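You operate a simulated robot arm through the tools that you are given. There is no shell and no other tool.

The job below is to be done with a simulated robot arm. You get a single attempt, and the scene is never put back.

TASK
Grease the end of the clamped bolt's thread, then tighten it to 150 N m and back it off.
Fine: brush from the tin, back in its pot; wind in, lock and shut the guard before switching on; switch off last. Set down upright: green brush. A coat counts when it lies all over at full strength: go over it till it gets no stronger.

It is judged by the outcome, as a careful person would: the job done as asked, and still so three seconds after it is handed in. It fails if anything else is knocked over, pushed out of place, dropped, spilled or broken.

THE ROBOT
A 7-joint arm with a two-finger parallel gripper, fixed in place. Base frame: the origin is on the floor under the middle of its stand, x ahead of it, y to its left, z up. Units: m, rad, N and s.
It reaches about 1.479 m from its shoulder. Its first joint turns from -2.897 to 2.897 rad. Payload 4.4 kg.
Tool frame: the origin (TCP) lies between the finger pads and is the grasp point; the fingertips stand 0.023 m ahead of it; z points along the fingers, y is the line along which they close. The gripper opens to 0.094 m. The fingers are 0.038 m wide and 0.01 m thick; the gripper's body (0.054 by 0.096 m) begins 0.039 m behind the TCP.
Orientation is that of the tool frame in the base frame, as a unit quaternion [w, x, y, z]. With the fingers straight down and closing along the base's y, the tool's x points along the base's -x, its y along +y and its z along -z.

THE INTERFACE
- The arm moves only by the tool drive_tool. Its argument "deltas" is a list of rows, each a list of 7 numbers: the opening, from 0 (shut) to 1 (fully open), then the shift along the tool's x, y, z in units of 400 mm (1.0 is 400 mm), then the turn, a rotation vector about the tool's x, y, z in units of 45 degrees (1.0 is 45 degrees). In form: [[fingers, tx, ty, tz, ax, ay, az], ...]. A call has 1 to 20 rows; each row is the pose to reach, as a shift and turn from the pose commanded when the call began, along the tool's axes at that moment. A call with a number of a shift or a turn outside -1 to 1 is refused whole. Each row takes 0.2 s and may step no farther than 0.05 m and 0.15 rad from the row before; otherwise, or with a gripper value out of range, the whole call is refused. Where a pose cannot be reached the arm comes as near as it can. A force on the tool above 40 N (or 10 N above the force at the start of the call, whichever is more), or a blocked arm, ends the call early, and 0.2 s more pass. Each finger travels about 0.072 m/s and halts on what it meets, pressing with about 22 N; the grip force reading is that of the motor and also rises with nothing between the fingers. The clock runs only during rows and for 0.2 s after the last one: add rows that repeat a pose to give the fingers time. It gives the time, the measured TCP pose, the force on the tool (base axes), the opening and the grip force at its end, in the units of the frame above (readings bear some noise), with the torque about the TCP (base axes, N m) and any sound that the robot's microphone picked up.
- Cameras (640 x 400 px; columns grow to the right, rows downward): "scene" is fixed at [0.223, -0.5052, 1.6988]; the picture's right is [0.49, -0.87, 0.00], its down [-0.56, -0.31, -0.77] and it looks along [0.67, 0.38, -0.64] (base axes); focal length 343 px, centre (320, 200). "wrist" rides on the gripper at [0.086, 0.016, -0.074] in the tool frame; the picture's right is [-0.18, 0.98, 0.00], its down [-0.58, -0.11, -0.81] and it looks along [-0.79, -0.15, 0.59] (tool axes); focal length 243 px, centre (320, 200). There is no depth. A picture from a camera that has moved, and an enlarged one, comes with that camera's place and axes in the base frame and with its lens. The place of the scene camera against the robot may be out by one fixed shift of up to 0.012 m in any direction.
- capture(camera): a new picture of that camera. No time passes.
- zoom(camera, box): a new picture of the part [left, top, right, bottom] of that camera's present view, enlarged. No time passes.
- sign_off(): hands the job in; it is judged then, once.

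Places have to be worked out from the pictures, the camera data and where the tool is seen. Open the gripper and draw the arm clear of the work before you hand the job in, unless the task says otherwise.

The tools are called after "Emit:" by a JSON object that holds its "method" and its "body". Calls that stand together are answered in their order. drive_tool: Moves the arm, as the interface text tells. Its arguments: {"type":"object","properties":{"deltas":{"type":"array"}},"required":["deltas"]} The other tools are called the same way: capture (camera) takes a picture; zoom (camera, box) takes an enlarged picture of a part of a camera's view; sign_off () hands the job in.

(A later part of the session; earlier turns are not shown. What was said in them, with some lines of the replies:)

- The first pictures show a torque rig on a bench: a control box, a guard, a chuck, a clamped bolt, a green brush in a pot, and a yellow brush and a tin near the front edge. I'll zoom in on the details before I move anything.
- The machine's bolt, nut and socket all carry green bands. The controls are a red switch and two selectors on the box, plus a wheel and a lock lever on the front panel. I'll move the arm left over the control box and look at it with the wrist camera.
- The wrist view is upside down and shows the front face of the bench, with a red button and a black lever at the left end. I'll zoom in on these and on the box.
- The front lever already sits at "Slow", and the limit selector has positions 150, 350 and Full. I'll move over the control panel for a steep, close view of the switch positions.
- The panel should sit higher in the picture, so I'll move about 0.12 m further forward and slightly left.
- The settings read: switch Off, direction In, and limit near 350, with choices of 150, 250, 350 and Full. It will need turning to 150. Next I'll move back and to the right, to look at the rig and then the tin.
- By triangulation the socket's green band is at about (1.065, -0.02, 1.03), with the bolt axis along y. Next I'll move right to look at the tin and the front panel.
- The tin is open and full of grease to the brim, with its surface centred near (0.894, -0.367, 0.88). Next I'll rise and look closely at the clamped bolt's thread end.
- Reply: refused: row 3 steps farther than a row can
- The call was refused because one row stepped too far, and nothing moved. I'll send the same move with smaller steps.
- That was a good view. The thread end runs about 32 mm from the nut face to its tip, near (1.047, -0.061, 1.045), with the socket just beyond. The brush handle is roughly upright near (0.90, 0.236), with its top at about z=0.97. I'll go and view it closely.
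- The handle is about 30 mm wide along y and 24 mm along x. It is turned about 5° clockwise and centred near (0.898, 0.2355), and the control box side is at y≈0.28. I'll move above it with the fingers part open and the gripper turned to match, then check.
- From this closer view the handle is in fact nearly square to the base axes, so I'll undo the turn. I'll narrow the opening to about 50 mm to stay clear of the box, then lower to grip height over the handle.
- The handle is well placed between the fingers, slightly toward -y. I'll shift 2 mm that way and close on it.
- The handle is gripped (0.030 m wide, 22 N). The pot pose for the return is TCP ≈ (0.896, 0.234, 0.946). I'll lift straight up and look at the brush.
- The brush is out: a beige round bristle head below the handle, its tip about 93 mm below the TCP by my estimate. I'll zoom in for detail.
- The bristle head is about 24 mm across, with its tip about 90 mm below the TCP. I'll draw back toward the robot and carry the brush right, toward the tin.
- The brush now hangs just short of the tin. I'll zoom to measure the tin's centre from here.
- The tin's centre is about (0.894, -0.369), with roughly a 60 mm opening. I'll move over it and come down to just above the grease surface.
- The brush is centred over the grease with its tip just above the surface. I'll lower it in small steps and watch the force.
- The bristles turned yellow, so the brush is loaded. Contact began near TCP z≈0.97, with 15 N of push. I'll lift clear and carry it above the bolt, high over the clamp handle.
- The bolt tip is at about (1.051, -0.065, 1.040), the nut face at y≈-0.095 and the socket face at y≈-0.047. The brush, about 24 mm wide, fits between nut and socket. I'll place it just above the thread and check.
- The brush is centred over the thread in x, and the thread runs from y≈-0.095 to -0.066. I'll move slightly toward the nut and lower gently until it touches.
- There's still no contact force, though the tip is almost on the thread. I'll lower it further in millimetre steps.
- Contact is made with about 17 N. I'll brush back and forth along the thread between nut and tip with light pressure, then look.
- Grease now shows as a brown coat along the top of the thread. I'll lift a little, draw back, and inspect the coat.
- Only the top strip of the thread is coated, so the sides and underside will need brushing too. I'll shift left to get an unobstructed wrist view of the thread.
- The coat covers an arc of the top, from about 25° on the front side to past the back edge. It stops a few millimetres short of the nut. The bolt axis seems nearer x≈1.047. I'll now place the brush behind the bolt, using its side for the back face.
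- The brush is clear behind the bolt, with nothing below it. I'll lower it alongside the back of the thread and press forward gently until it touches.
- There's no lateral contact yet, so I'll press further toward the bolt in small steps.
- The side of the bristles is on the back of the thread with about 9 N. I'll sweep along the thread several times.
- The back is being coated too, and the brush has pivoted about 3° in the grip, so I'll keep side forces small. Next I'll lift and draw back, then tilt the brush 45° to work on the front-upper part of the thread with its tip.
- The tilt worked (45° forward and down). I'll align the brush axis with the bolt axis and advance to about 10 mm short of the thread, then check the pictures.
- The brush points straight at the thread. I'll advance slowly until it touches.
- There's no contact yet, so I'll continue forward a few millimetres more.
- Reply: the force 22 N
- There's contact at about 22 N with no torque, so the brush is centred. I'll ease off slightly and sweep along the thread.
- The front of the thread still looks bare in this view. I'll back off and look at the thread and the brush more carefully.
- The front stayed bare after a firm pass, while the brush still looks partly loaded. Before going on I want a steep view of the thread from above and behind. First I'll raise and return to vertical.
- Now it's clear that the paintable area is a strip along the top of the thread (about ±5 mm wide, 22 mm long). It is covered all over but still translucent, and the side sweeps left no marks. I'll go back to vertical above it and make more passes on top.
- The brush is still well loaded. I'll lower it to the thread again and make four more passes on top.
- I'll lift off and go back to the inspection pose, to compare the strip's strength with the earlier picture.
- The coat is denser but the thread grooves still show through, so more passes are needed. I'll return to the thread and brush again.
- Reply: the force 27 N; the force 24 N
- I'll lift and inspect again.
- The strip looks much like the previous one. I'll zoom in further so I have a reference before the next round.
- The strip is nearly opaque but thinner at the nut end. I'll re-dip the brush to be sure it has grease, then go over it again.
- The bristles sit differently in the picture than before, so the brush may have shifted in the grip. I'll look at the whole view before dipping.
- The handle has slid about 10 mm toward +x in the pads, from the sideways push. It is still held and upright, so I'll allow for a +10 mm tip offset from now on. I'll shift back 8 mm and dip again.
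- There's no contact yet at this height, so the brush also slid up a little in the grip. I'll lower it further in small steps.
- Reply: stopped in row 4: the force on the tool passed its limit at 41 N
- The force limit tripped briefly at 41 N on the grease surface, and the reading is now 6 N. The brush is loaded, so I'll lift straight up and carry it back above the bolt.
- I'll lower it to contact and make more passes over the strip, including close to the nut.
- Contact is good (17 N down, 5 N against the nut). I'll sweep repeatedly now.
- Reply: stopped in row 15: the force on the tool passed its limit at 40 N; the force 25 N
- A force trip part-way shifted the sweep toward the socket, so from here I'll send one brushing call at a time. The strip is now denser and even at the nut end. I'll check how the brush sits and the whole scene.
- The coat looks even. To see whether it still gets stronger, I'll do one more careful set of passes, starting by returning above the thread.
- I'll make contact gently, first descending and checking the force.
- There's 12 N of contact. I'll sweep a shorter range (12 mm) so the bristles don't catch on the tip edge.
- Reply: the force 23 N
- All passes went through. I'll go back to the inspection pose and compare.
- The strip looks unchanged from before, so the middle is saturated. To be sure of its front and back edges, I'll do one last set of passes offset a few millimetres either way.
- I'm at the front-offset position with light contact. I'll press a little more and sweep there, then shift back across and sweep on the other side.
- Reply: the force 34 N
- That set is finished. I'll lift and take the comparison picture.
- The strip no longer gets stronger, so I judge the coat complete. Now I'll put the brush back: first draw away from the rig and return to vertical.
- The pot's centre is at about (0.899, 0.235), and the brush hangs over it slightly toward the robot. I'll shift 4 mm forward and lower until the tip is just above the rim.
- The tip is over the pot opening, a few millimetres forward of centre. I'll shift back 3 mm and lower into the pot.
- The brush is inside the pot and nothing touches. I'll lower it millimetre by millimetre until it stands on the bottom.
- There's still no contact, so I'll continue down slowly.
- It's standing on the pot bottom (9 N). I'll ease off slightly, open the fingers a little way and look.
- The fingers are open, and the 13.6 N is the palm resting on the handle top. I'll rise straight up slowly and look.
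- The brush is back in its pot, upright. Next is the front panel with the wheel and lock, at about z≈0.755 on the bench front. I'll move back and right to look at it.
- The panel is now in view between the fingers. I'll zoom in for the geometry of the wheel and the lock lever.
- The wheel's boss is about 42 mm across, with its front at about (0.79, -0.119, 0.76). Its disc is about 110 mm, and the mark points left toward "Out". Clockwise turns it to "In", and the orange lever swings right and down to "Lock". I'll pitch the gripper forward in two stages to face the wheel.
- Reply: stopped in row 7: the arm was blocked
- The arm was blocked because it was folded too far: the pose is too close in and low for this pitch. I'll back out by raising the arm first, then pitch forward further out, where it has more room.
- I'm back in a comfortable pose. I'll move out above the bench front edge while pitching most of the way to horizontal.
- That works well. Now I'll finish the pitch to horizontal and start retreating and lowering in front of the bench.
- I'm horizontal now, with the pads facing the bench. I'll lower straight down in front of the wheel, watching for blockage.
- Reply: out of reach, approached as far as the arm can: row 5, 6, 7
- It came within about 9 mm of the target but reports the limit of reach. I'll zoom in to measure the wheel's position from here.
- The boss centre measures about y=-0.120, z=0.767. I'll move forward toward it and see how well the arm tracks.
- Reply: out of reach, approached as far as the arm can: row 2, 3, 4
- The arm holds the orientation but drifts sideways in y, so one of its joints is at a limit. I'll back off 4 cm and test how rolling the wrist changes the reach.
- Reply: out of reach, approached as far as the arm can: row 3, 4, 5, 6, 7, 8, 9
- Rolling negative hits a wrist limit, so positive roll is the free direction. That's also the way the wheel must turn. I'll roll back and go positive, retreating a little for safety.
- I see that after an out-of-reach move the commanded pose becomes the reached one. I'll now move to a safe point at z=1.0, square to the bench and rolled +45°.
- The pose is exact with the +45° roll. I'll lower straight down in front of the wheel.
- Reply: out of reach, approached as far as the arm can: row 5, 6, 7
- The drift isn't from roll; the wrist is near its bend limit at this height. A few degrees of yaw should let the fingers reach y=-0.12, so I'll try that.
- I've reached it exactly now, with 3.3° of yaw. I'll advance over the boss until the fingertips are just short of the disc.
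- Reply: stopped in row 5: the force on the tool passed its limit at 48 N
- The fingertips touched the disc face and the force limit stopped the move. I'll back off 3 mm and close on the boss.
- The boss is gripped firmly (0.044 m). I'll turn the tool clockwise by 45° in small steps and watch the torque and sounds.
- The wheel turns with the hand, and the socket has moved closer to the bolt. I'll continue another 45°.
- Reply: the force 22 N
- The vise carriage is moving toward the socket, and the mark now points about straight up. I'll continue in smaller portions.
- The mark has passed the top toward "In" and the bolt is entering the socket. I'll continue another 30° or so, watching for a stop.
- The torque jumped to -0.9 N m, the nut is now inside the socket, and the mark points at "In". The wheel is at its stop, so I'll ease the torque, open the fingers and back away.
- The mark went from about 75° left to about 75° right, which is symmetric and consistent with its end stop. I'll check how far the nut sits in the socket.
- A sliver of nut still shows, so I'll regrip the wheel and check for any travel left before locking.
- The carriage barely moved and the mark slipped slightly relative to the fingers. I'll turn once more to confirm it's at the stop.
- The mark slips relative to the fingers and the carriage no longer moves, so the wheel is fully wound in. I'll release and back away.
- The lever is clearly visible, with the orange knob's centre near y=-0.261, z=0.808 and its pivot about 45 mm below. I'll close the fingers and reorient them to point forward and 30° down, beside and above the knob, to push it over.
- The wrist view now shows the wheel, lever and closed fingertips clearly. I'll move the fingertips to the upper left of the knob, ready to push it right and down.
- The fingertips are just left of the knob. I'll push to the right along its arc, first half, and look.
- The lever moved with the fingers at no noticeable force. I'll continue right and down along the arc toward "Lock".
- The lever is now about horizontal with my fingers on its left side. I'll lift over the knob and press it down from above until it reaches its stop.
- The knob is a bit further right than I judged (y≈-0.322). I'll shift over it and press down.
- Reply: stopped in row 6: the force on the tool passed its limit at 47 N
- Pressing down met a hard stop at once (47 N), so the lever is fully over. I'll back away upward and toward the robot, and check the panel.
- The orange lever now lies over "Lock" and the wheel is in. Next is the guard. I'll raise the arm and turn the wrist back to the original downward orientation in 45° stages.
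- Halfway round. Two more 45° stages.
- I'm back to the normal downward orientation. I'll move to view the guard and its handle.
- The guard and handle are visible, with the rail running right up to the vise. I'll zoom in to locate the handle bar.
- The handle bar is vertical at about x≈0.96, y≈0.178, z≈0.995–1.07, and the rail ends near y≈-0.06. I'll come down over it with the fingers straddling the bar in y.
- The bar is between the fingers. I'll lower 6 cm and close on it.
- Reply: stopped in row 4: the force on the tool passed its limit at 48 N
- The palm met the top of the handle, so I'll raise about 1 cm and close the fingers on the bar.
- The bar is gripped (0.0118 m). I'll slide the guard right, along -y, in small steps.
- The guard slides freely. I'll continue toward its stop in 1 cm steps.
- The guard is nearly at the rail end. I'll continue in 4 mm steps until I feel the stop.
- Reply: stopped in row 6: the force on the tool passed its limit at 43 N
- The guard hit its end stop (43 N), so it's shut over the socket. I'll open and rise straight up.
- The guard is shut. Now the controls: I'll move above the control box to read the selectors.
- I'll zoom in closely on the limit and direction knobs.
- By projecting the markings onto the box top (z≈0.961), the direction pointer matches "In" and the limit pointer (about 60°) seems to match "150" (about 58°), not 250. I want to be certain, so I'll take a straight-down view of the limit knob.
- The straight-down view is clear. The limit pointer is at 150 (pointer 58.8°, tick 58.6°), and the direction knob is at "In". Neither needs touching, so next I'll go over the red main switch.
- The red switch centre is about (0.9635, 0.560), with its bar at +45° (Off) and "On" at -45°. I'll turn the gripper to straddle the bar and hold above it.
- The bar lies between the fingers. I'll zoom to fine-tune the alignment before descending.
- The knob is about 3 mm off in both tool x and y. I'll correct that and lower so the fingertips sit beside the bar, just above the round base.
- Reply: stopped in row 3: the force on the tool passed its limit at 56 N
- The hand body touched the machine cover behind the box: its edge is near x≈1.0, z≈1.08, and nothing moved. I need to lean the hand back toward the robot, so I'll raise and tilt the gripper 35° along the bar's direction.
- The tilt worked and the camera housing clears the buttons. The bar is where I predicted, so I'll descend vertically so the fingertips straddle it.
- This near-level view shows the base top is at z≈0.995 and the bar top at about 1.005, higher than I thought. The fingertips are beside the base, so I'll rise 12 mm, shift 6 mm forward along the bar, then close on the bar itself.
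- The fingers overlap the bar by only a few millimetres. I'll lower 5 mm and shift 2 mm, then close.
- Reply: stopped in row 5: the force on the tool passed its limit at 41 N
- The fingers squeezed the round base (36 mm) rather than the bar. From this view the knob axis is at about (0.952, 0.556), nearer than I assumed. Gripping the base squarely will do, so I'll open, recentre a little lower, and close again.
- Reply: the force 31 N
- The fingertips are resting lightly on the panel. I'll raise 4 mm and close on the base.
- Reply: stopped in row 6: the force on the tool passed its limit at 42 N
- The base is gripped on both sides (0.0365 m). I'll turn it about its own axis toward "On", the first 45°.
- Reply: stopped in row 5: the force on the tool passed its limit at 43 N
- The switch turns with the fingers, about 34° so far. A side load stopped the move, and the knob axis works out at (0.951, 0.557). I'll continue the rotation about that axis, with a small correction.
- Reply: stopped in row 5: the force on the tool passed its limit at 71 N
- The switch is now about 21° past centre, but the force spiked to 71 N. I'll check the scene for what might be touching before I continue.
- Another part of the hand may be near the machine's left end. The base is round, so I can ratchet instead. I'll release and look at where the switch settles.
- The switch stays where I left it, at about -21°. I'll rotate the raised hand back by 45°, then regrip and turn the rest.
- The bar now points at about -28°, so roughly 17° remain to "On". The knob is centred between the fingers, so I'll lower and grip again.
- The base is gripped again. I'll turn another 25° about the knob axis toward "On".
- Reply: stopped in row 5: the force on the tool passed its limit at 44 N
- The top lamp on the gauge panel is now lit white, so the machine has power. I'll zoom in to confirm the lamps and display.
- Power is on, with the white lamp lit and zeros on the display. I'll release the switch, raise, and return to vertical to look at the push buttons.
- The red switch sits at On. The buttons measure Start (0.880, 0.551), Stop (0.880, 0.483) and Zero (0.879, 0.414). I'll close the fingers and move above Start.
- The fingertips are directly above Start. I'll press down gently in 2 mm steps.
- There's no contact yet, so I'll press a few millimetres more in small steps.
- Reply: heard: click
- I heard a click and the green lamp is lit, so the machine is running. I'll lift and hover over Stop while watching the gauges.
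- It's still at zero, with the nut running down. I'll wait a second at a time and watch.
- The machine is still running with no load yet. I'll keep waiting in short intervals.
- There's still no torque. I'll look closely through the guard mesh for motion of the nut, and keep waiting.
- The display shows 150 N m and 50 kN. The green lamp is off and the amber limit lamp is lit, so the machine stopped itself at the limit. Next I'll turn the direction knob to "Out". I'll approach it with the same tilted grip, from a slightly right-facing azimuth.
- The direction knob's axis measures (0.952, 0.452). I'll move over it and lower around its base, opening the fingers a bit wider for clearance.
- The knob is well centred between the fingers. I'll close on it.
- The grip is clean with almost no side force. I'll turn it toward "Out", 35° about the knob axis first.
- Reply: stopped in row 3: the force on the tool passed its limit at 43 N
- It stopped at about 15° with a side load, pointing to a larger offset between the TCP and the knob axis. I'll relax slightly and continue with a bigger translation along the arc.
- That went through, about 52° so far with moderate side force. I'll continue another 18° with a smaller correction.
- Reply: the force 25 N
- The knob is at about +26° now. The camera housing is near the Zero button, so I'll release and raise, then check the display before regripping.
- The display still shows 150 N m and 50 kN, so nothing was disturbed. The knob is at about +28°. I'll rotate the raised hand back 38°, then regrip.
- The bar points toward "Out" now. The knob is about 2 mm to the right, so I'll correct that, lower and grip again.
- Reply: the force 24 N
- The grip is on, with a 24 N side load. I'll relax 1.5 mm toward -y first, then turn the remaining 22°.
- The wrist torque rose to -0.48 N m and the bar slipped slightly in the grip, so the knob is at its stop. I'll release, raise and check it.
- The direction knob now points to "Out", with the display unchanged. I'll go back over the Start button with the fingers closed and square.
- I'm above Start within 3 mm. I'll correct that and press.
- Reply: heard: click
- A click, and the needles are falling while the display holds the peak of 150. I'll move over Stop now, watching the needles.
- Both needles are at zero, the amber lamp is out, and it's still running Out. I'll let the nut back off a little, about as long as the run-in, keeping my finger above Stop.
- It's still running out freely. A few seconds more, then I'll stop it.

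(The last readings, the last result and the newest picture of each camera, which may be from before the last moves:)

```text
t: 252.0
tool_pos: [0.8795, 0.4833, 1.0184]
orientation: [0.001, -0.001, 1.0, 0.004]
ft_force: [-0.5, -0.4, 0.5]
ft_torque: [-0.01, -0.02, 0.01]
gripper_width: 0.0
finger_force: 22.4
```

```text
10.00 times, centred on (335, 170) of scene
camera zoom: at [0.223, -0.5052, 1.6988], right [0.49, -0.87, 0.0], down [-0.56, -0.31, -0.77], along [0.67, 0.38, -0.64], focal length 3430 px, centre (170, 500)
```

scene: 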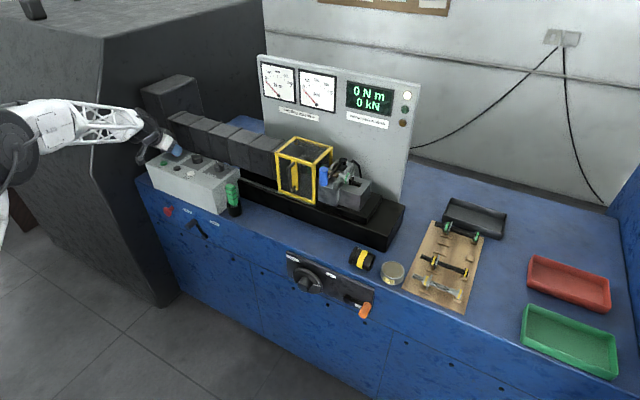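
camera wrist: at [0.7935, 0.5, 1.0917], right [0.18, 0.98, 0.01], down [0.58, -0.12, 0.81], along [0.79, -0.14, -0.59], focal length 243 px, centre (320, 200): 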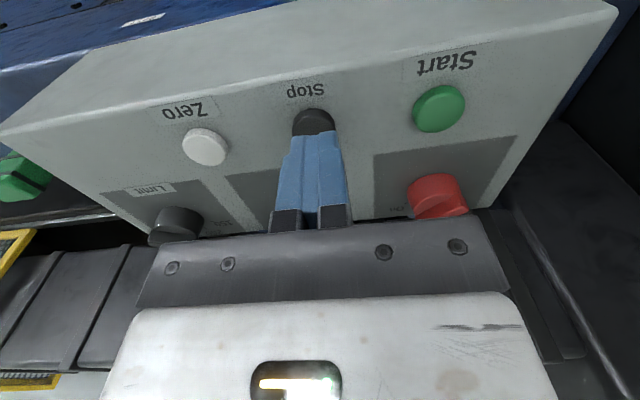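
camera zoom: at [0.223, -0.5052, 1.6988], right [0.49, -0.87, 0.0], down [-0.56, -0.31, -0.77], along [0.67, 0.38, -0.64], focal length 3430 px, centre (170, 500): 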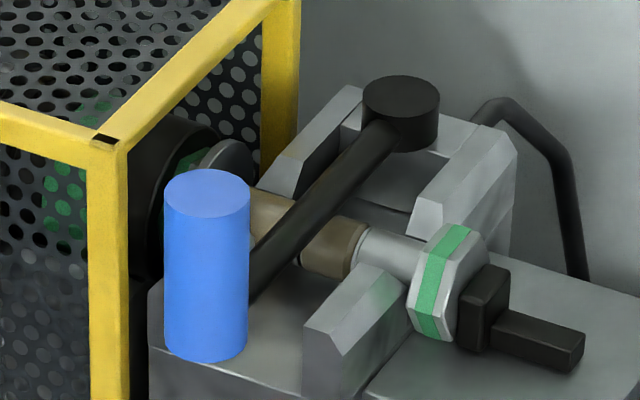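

It has backed off freely for about 6 s, so I'll press Stop now.

Emit:
{"method": "drive_tool", "body": {"deltas": [[0, 0.003, -0.004, 0.025, 0, 0, 0], [0, 0.003, -0.004, 0.04, 0, 0, 0], [0, 0.003, -0.004, 0.048, 0, 0, 0], [0, 0.003, -0.004, 0.054, 0, 0, 0]]}}

Emit:
{"method": "zoom", "body": {"camera": "scene", "box": [250, 50, 430, 150]}}

```text
t: 253.0
tool_pos: [0.8804, 0.4826, 0.9964]
orientation: [0.002, -0.001, 1.0, 0.004]
ft_force: [-1.7, -1.9, 6.3]
ft_torque: [-0.02, 0.01, 0.01]
gripper_width: 0.0002
finger_force: 21.9
heard: click
```

```text
3.56 times, centred on (340, 100) of scene
camera zoom: at [0.223, -0.5052, 1.6988], right [0.49, -0.87, 0.0], down [-0.56, -0.31, -0.77], along [0.67, 0.38, -0.64], focal length 1220 px, centre (249, 556)
```

zoom: 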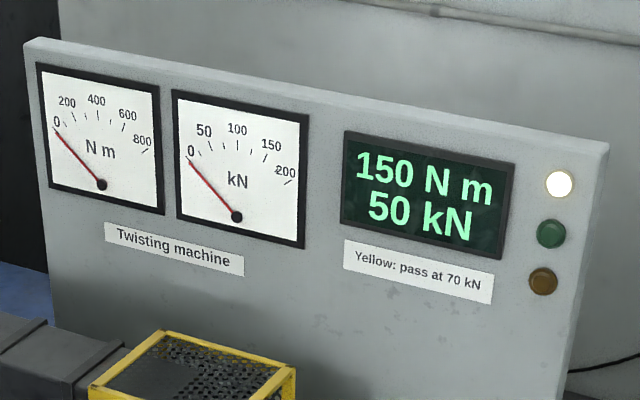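

A click, and the green lamp went out, so the machine has stopped. Now the last step is switching off. I'll move to the red switch with the same tilted approach, facing nearly straight ahead.

Emit:
{"method": "drive_tool", "body": {"deltas": [[0, 0, 0, -0.1, 0, 0, 0], [0.1, -0.02, 0.03, -0.17, 0.005, -0.13, 0.011], [0.3, -0.05, 0.07, -0.18, 0.01, -0.26, 0.021], [0.5, -0.09, 0.11, -0.18, 0.016, -0.39, 0.032], [0.55, -0.12, 0.15, -0.17, 0.021, -0.52, 0.043], [0.55, -0.145, 0.18, -0.15, 0.026, -0.65, 0.054], [0.55, -0.1615, 0.191, -0.134, 0.0312, -0.7721, 0.0641], [0.55, -0.1615, 0.191, -0.134, 0.0312, -0.7721, 0.0641]]}}

Emit:
{"method": "capture", "body": {"camera": "wrist"}}

Emit:
{"method": "zoom", "body": {"camera": "wrist", "box": [220, 0, 420, 150]}}

```text
t: 254.8
tool_pos: [0.9434, 0.5592, 1.0492]
orientation: [0.299, 0.025, 0.954, -0.008]
ft_force: [-0.1, -1.1, -0.2]
ft_torque: [0.0, 0.01, -0.01]
gripper_width: 0.0518
finger_force: 0.1
```

```text
taken
camera wrist: at [0.8317, 0.5804, 1.0615], right [0.2, 0.97, 0.11], down [0.01, -0.11, 0.99], along [0.98, -0.2, -0.03], focal length 243 px, centre (320, 200)
```

wrist: 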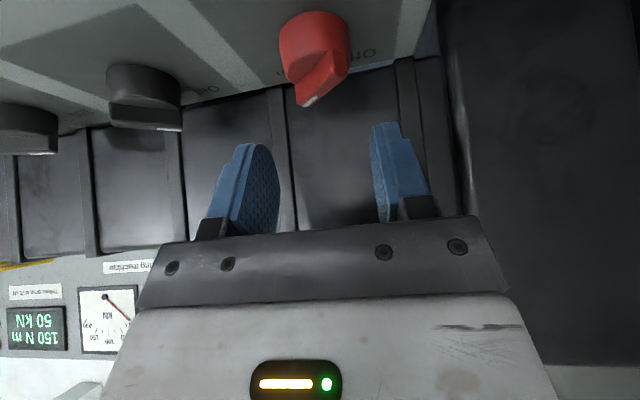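

```text
2.67 times, centred on (320, 75) of wrist
camera zoom: at [0.8317, 0.5804, 1.0615], right [0.2, 0.97, 0.11], down [0.01, -0.11, 0.99], along [0.98, -0.2, -0.03], focal length 647 px, centre (320, 533)
```

zoom: 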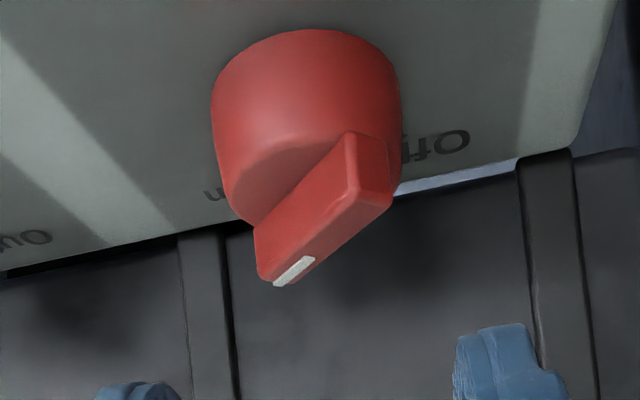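

The knob is 4 mm to the left and below. I'll shift and lower onto its base exactly as I did for the direction knob, then close.

Emit:
{"method": "drive_tool", "body": {"deltas": [[0.55, 0.01, 0.0095, 0.0, 0, 0, 0], [0.55, 0.03, 0.0095, 0.035, 0, 0, 0], [0.55, 0.05, 0.0095, 0.07, 0, 0, 0], [0.55, 0.067, 0.0095, 0.0995, 0, 0, 0], [0.4, 0.067, 0.0095, 0.0995, 0, 0, 0], [0.25, 0.067, 0.0095, 0.0995, 0, 0, 0], [0.1, 0.067, 0.0095, 0.0995, 0, 0, 0], [0, 0.067, 0.0095, 0.0995, 0, 0, 0], [0, 0.067, 0.0095, 0.0995, 0, 0, 0]]}}

Emit:
{"method": "zoom", "body": {"camera": "wrist", "box": [220, 80, 420, 230]}}

```text
t: 256.8
tool_pos: [0.9439, 0.5594, 1.0022]
orientation: [0.3, 0.026, 0.953, -0.008]
ft_force: [-0.2, -15.2, 3.4]
ft_torque: [-0.24, -0.12, -0.19]
gripper_width: 0.0358
finger_force: 45.1
```

```text
2.67 times, centred on (320, 155) of wrist
camera zoom: at [0.8323, 0.5836, 1.0136], right [0.2, 0.97, 0.1], down [0.01, -0.11, 0.99], along [0.98, -0.2, -0.03], focal length 647 px, centre (320, 320)
```

zoom: 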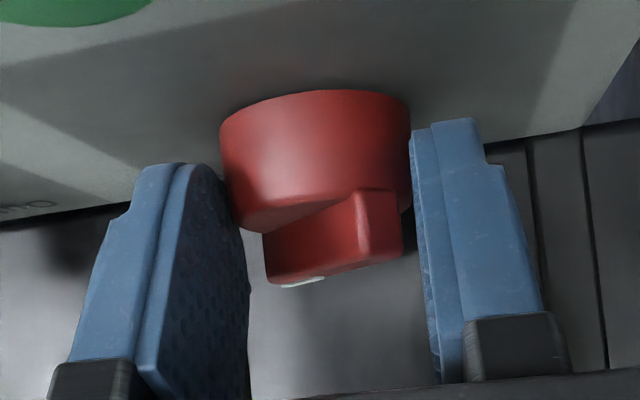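

The base is gripped. I'll turn it toward "Off", the first 45°.

Emit:
{"method": "drive_tool", "body": {"deltas": [[0, 0, -0.0025, 0, 0, 0, 0], [0, -0.0008, -0.0048, 0.0005, -0.0817, 0, -0.1168], [0, -0.0016, -0.0071, 0.001, -0.1635, 0, -0.2337], [0, -0.0024, -0.0094, 0.0016, -0.2452, 0, -0.3505], [0, -0.0031, -0.0117, 0.0022, -0.327, 0, -0.4673], [0, -0.0039, -0.014, 0.0027, -0.4087, 0, -0.5841], [0, -0.0047, -0.0162, 0.0033, -0.4905, 0, -0.701], [0, -0.0055, -0.0185, 0.0038, -0.5722, 0, -0.8178]]}}

Emit:
{"method": "zoom", "body": {"camera": "wrist", "box": [220, 80, 420, 230]}}

Emit:
{"method": "zoom", "body": {"camera": "scene", "box": [250, 50, 430, 150]}}

```text
t: 258.5
tool_pos: [0.948, 0.5533, 1.0027]
orientation: [0.285, -0.303, 0.904, 0.096]
ft_force: [3.6, -9.7, 1.3]
ft_torque: [-0.28, -0.07, -0.12]
gripper_width: 0.0355
finger_force: 45.2
stopped in row 8: the force on the tool passed its limit at 40 N (the readings are from after the stop); the commanded pose is now the measured one
```

```text
2.67 times, centred on (320, 155) of wrist
camera zoom: at [0.8483, 0.4974, 1.0136], right [-0.47, 0.87, 0.11], down [0.08, -0.08, 0.99], along [0.88, 0.48, -0.03], focal length 647 px, centre (320, 320)
```

zoom: 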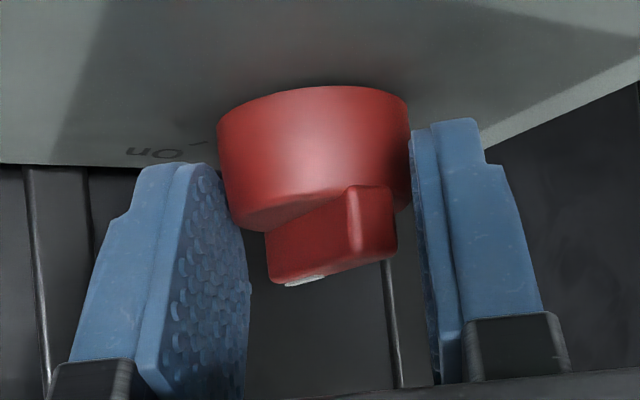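

```text
3.56 times, centred on (340, 100) of scene
camera zoom: at [0.223, -0.5052, 1.6988], right [0.49, -0.87, 0.0], down [-0.56, -0.31, -0.77], along [0.67, 0.38, -0.64], focal length 1220 px, centre (249, 556)
```

zoom: 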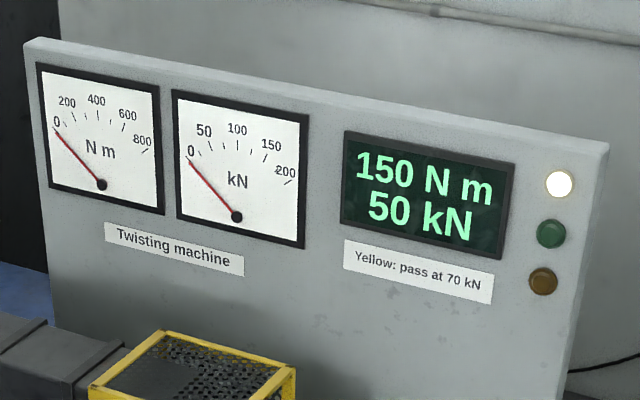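

About 40° done. I'll release, raise, rotate the hand back, and regrip for the rest.

Emit:
{"method": "drive_tool", "body": {"deltas": [[0.2, 0, 0, 0, 0, 0, 0], [0.55, 0, 0, 0, 0, 0, 0], [0.55, 0, 0, 0, 0, 0, 0], [0.55, -0.028, 0, -0.041, 0, 0, 0], [0.55, -0.057, 0, -0.082, 0, 0, 0], [0.55, -0.0577, 0.003, -0.0815, 0.0911, 0, 0.1303], [0.55, -0.0581, 0.006, -0.0812, 0.1823, 0, 0.2605], [0.55, -0.0585, 0.009, -0.0809, 0.2734, 0, 0.3908], [0.55, -0.059, 0.0115, -0.0806, 0.3645, 0, 0.521], [0.55, -0.0594, 0.014, -0.0803, 0.4557, 0, 0.6513], [0.55, -0.0597, 0.0163, -0.0801, 0.5468, 0, 0.7815], [0.55, -0.0597, 0.0163, -0.0801, 0.5468, 0, 0.7815]]}}

Emit:
{"method": "zoom", "body": {"camera": "wrist", "box": [220, 30, 420, 180]}}

Emit:
{"method": "zoom", "body": {"camera": "scene", "box": [250, 50, 430, 150]}}

```text
t: 261.1
tool_pos: [0.9461, 0.5593, 1.0426]
orientation: [0.3, 0.048, 0.953, -0.015]
ft_force: [0.5, -0.3, 0.0]
ft_torque: [0.01, 0.0, 0.02]
gripper_width: 0.0518
finger_force: 0.1
```

```text
2.67 times, centred on (320, 105) of wrist
camera zoom: at [0.834, 0.5871, 1.0534], right [0.25, 0.96, 0.11], down [0.0, -0.11, 0.99], along [0.97, -0.25, -0.03], focal length 647 px, centre (320, 453)
```

zoom: 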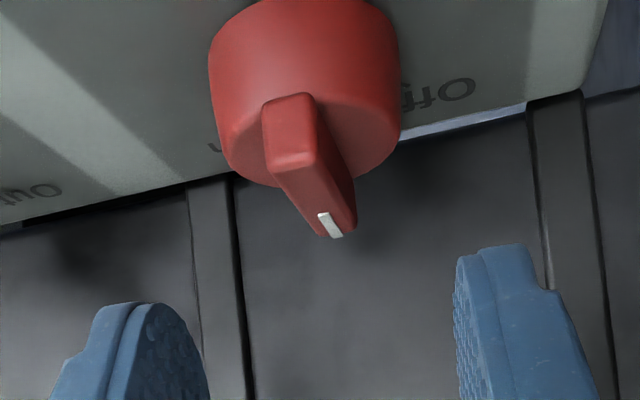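

```text
3.56 times, centred on (340, 100) of scene
camera zoom: at [0.223, -0.5052, 1.6988], right [0.49, -0.87, 0.0], down [-0.56, -0.31, -0.77], along [0.67, 0.38, -0.64], focal length 1220 px, centre (249, 556)
```

zoom: 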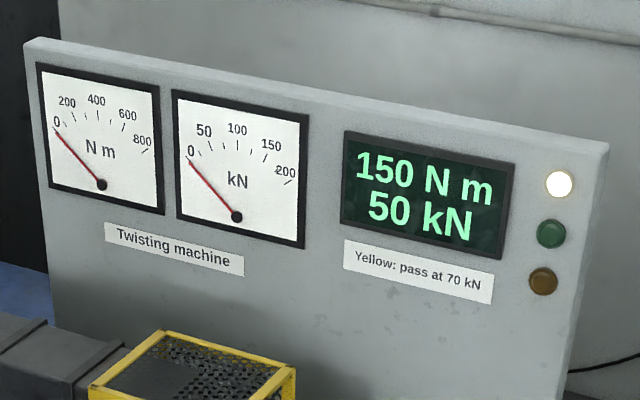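

The switch is at mid travel and power is still on. I'll lower and grip again.

Emit:
{"method": "drive_tool", "body": {"deltas": [[0.55, 0.018, 0.003, 0.027, 0, 0, 0], [0.55, 0.038, 0.003, 0.055, 0, 0, 0], [0.55, 0.058, 0.003, 0.0815, 0, 0, 0], [0.4, 0.058, 0.003, 0.0815, 0, 0, 0], [0.25, 0.058, 0.003, 0.0815, 0, 0, 0], [0.1, 0.058, 0.003, 0.0815, 0, 0, 0], [0, 0.058, 0.003, 0.0815, 0, 0, 0], [0, 0.058, 0.003, 0.0815, 0, 0, 0]]}}

```text
t: 262.9
tool_pos: [0.9444, 0.5607, 1.002]
orientation: [0.299, 0.047, 0.953, -0.014]
ft_force: [3.5, 32.3, -3.2]
ft_torque: [0.83, -0.14, 0.42]
gripper_width: 0.0354
finger_force: 45.4
```

The grip is on, with 32 N toward +y. I'll relax that, then turn the remaining 45° toward "Off", following the arc more closely.

Emit:
{"method": "drive_tool", "body": {"deltas": [[0, 0, 0.0042, 0, 0, 0, 0], [0, 0, 0.0014, 0, -0.0715, 0, -0.1026], [0, 0, -0.0015, 0, -0.1429, 0, -0.2052], [0, -0.0007, -0.0043, 0.0005, -0.2144, 0, -0.3078], [0, -0.0015, -0.0071, 0.001, -0.2858, 0, -0.4104], [0, -0.0026, -0.0096, 0.0017, -0.3573, 0, -0.513], [0, -0.0037, -0.0121, 0.0025, -0.4287, 0.001, -0.6156], [0, -0.0052, -0.0143, 0.0035, -0.5002, 0.001, -0.7182], [0, -0.0067, -0.0165, 0.0046, -0.5716, 0.0014, -0.8208]]}}

Emit:
{"method": "zoom", "body": {"camera": "wrist", "box": [220, 80, 420, 230]}}

Emit:
{"method": "zoom", "body": {"camera": "scene", "box": [250, 50, 430, 150]}}

```text
t: 264.9
tool_pos: [0.9486, 0.5516, 1.003]
orientation: [0.282, -0.321, 0.898, 0.101]
ft_force: [7.6, -33.2, 1.4]
ft_torque: [-0.65, 0.27, -1.22]
gripper_width: 0.0359
finger_force: 45.1
```

```text
2.67 times, centred on (320, 155) of wrist
camera zoom: at [0.8503, 0.493, 1.0138], right [-0.51, 0.86, 0.11], down [0.08, -0.07, 0.99], along [0.86, 0.51, -0.03], focal length 647 px, centre (320, 320)
```

zoom: 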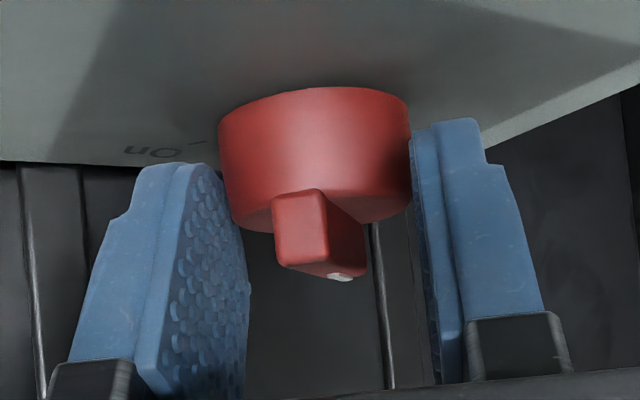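

```text
3.56 times, centred on (340, 100) of scene
camera zoom: at [0.223, -0.5052, 1.6988], right [0.49, -0.87, 0.0], down [-0.56, -0.31, -0.77], along [0.67, 0.38, -0.64], focal length 1220 px, centre (249, 556)
```

zoom: 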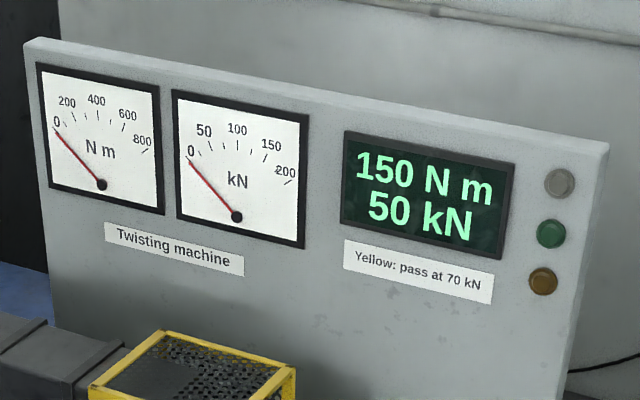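

The power lamp is out and the torque shows the switch is at its stop, so it's Off. I'll open, raise and move clear.

Emit:
{"method": "drive_tool", "body": {"deltas": [[0.2, 0, 0, 0, 0, 0, 0], [0.55, 0, 0, 0, 0, 0, 0], [0.55, 0, 0, 0, 0, 0, 0], [0.55, -0.028, 0, -0.041, 0, 0, 0], [0.55, -0.057, 0, -0.082, 0, 0, 0], [0.6, -0.03, 0, -0.17, 0, 0.15, 0], [0.6, 0.0, 0, -0.25, 0, 0.3, 0], [0.6, 0.03, 0, -0.32, 0, 0.45, 0], [0.6, 0.06, 0, -0.38, 0, 0.6, 0], [0.6, 0.08, 0, -0.42, 0, 0.75, 0]]}}

Emit:
{"method": "capture", "body": {"camera": "wrist"}}

Emit:
{"method": "capture", "body": {"camera": "scene"}}

Emit:
{"method": "zoom", "body": {"camera": "scene", "box": [140, 110, 260, 220]}}

```text
t: 267.1
tool_pos: [0.8532, 0.4761, 1.122]
orientation: [0.01, -0.337, 0.942, 0.003]
ft_force: [0.1, -1.0, 0.0]
ft_torque: [0.01, -0.01, -0.03]
gripper_width: 0.0566
finger_force: 0.1
```

```text
taken
camera wrist: at [0.7751, 0.4333, 1.1948], right [-0.48, 0.88, 0.0], down [0.51, 0.27, 0.82], along [0.72, 0.39, -0.58], focal length 243 px, centre (320, 200)
```

wrist: 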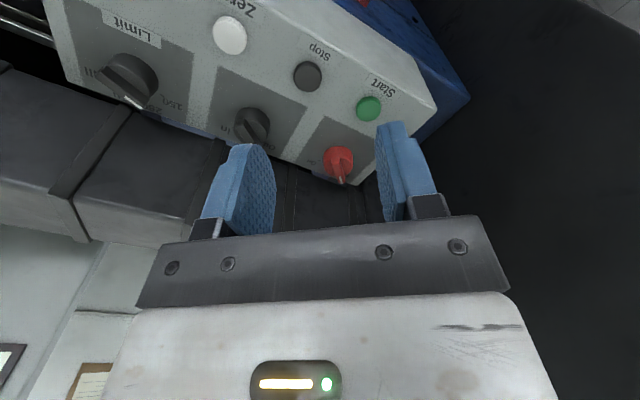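

```text
taken
```

scene: 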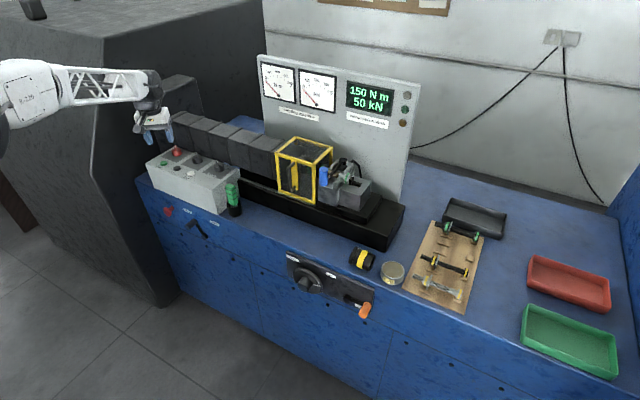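

```text
3.64 times, centred on (200, 165) of scene
camera zoom: at [0.223, -0.5052, 1.6988], right [0.49, -0.87, 0.0], down [-0.56, -0.31, -0.77], along [0.67, 0.38, -0.64], focal length 1247 px, centre (756, 327)
```

zoom: 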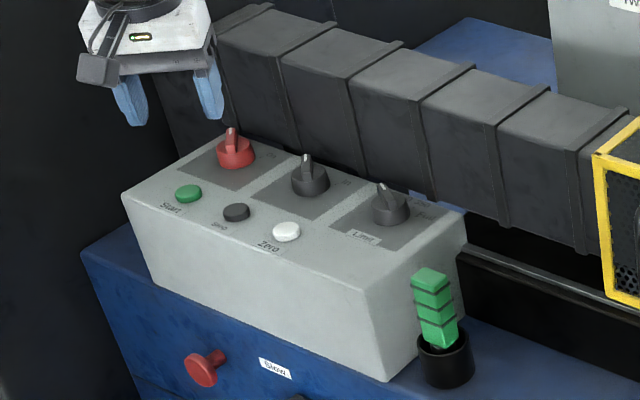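

The white lamp is out, the red switch is back at Off, and the brush stands upright in its pot. Nothing else has moved. I'll open the gripper and draw the arm up and back, clear of the work.

Emit:
{"method": "drive_tool", "body": {"deltas": [[0.8, 0.0, 0, -0.1, 0, 0, 0], [1, 0.05, 0, -0.2, 0, 0, 0], [1, 0.13, 0.003, -0.28, 0, 0, 0], [1, 0.22, 0.006, -0.36, 0, 0, 0], [1, 0.32, 0.01, -0.42, 0, 0, 0], [1, 0.42, 0.015, -0.47, 0, 0, 0], [1, 0.52, 0.02, -0.5, 0, 0, 0], [1, 0.62, 0.025, -0.5, 0, 0, 0], [1, 0.62, 0.025, -0.5, 0, 0, 0]]}}

Emit:
{"method": "capture", "body": {"camera": "scene"}}

Emit:
{"method": "zoom", "body": {"camera": "scene", "box": [140, 50, 420, 230]}}

Emit:
{"method": "zoom", "body": {"camera": "scene", "box": [270, 220, 430, 330]}}

```text
t: 269.1
tool_pos: [0.6503, 0.3236, 1.3189]
orientation: [0.009, -0.336, 0.942, 0.003]
ft_force: [-0.7, 0.6, 0.4]
ft_torque: [0.01, -0.03, 0.0]
gripper_width: 0.094
finger_force: 0.2
```

```text
taken
```

scene: 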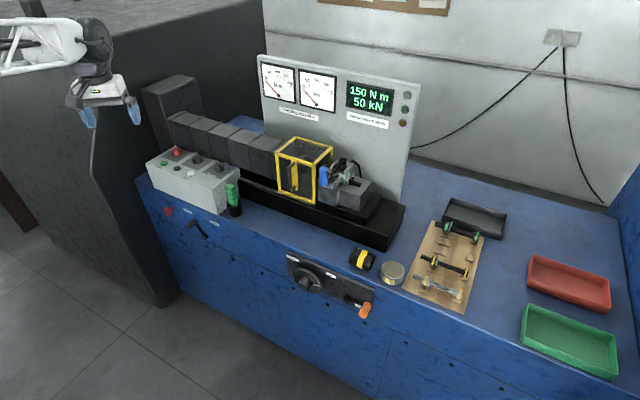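

```text
2.22 times, centred on (280, 140) of scene
camera zoom: at [0.223, -0.5052, 1.6988], right [0.49, -0.87, 0.0], down [-0.56, -0.31, -0.77], along [0.67, 0.38, -0.64], focal length 762 px, centre (409, 333)
```

zoom: 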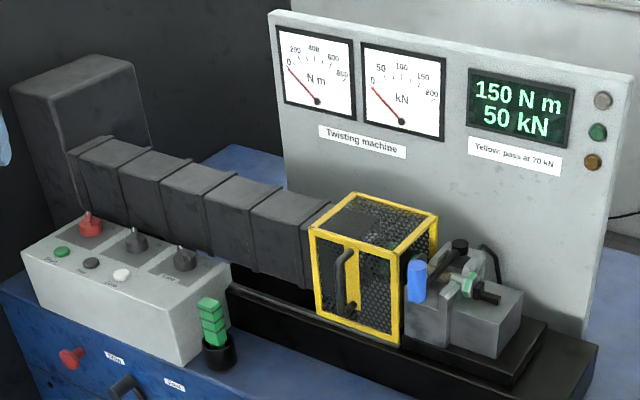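

```text
3.64 times, centred on (350, 275) of scene
camera zoom: at [0.223, -0.5052, 1.6988], right [0.49, -0.87, 0.0], down [-0.56, -0.31, -0.77], along [0.67, 0.38, -0.64], focal length 1247 px, centre (211, -73)
```

zoom: 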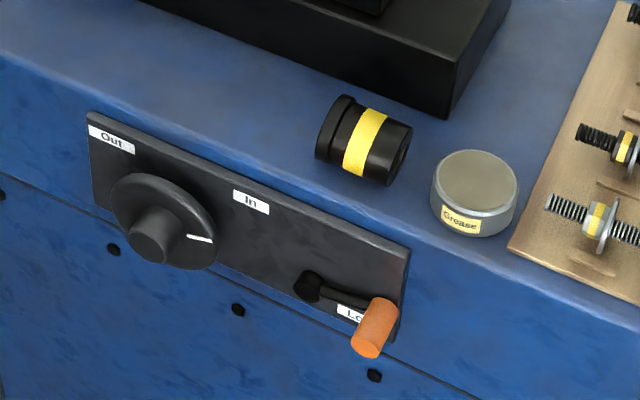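

Everything is as asked:
- **Brush:** it stands upright in its pot.
- **Interlocks:** the wheel is wound in, the lever is locked and the guard is shut.
- **Torque:** the display holds a peak of 150 N m and both needles are back at zero.
- **Power:** the main switch is off.

The arm is clear and the gripper open, so I'll hand the job in.

Emit:
{"method": "sign_off", "body": {}}

```text
The job is handed in.
```

I've handed the job in. The bolt's thread end is greased, and the nut was tightened to 150 N m and then backed off. The result of the judging has not come back.

- **Grease:** I dipped the brush twice and went over the thread until the coat got no stronger. It covers only a strip along the top: a firm pass along the front of the thread left no grease there. I took that strip to be the whole area to be coated. It looked slightly ragged where it meets the nut.
- **Brush:** it is back in its pot, upright.
- **Before switching on:** the wheel was wound in to its stop, the orange lever set over "Lock", and the guard slid shut to the end of its rail.
- **Tightening:** the limit was already at 150 and the direction at "In". The machine stopped itself at 150 N m and 50 kN.
- **Backing off:** I set the direction to "Out", ran it for about 7 seconds and pressed Stop. Both needles are at zero; the display still holds the 150 N m peak.
- **Switched off last:** the red switch is at Off and the power lamp is out.

The arm met things a few times and the force limit stopped it:
- The hand touched the machine cover once.
- Two of the greasing passes were cut short, and one may have nudged the socket.
- Turning the red switch on peaked at 71 N.

I saw nothing moved or damaged in the last pictures. The guard is still shut, the wheel in and locked, and the direction at "Out".
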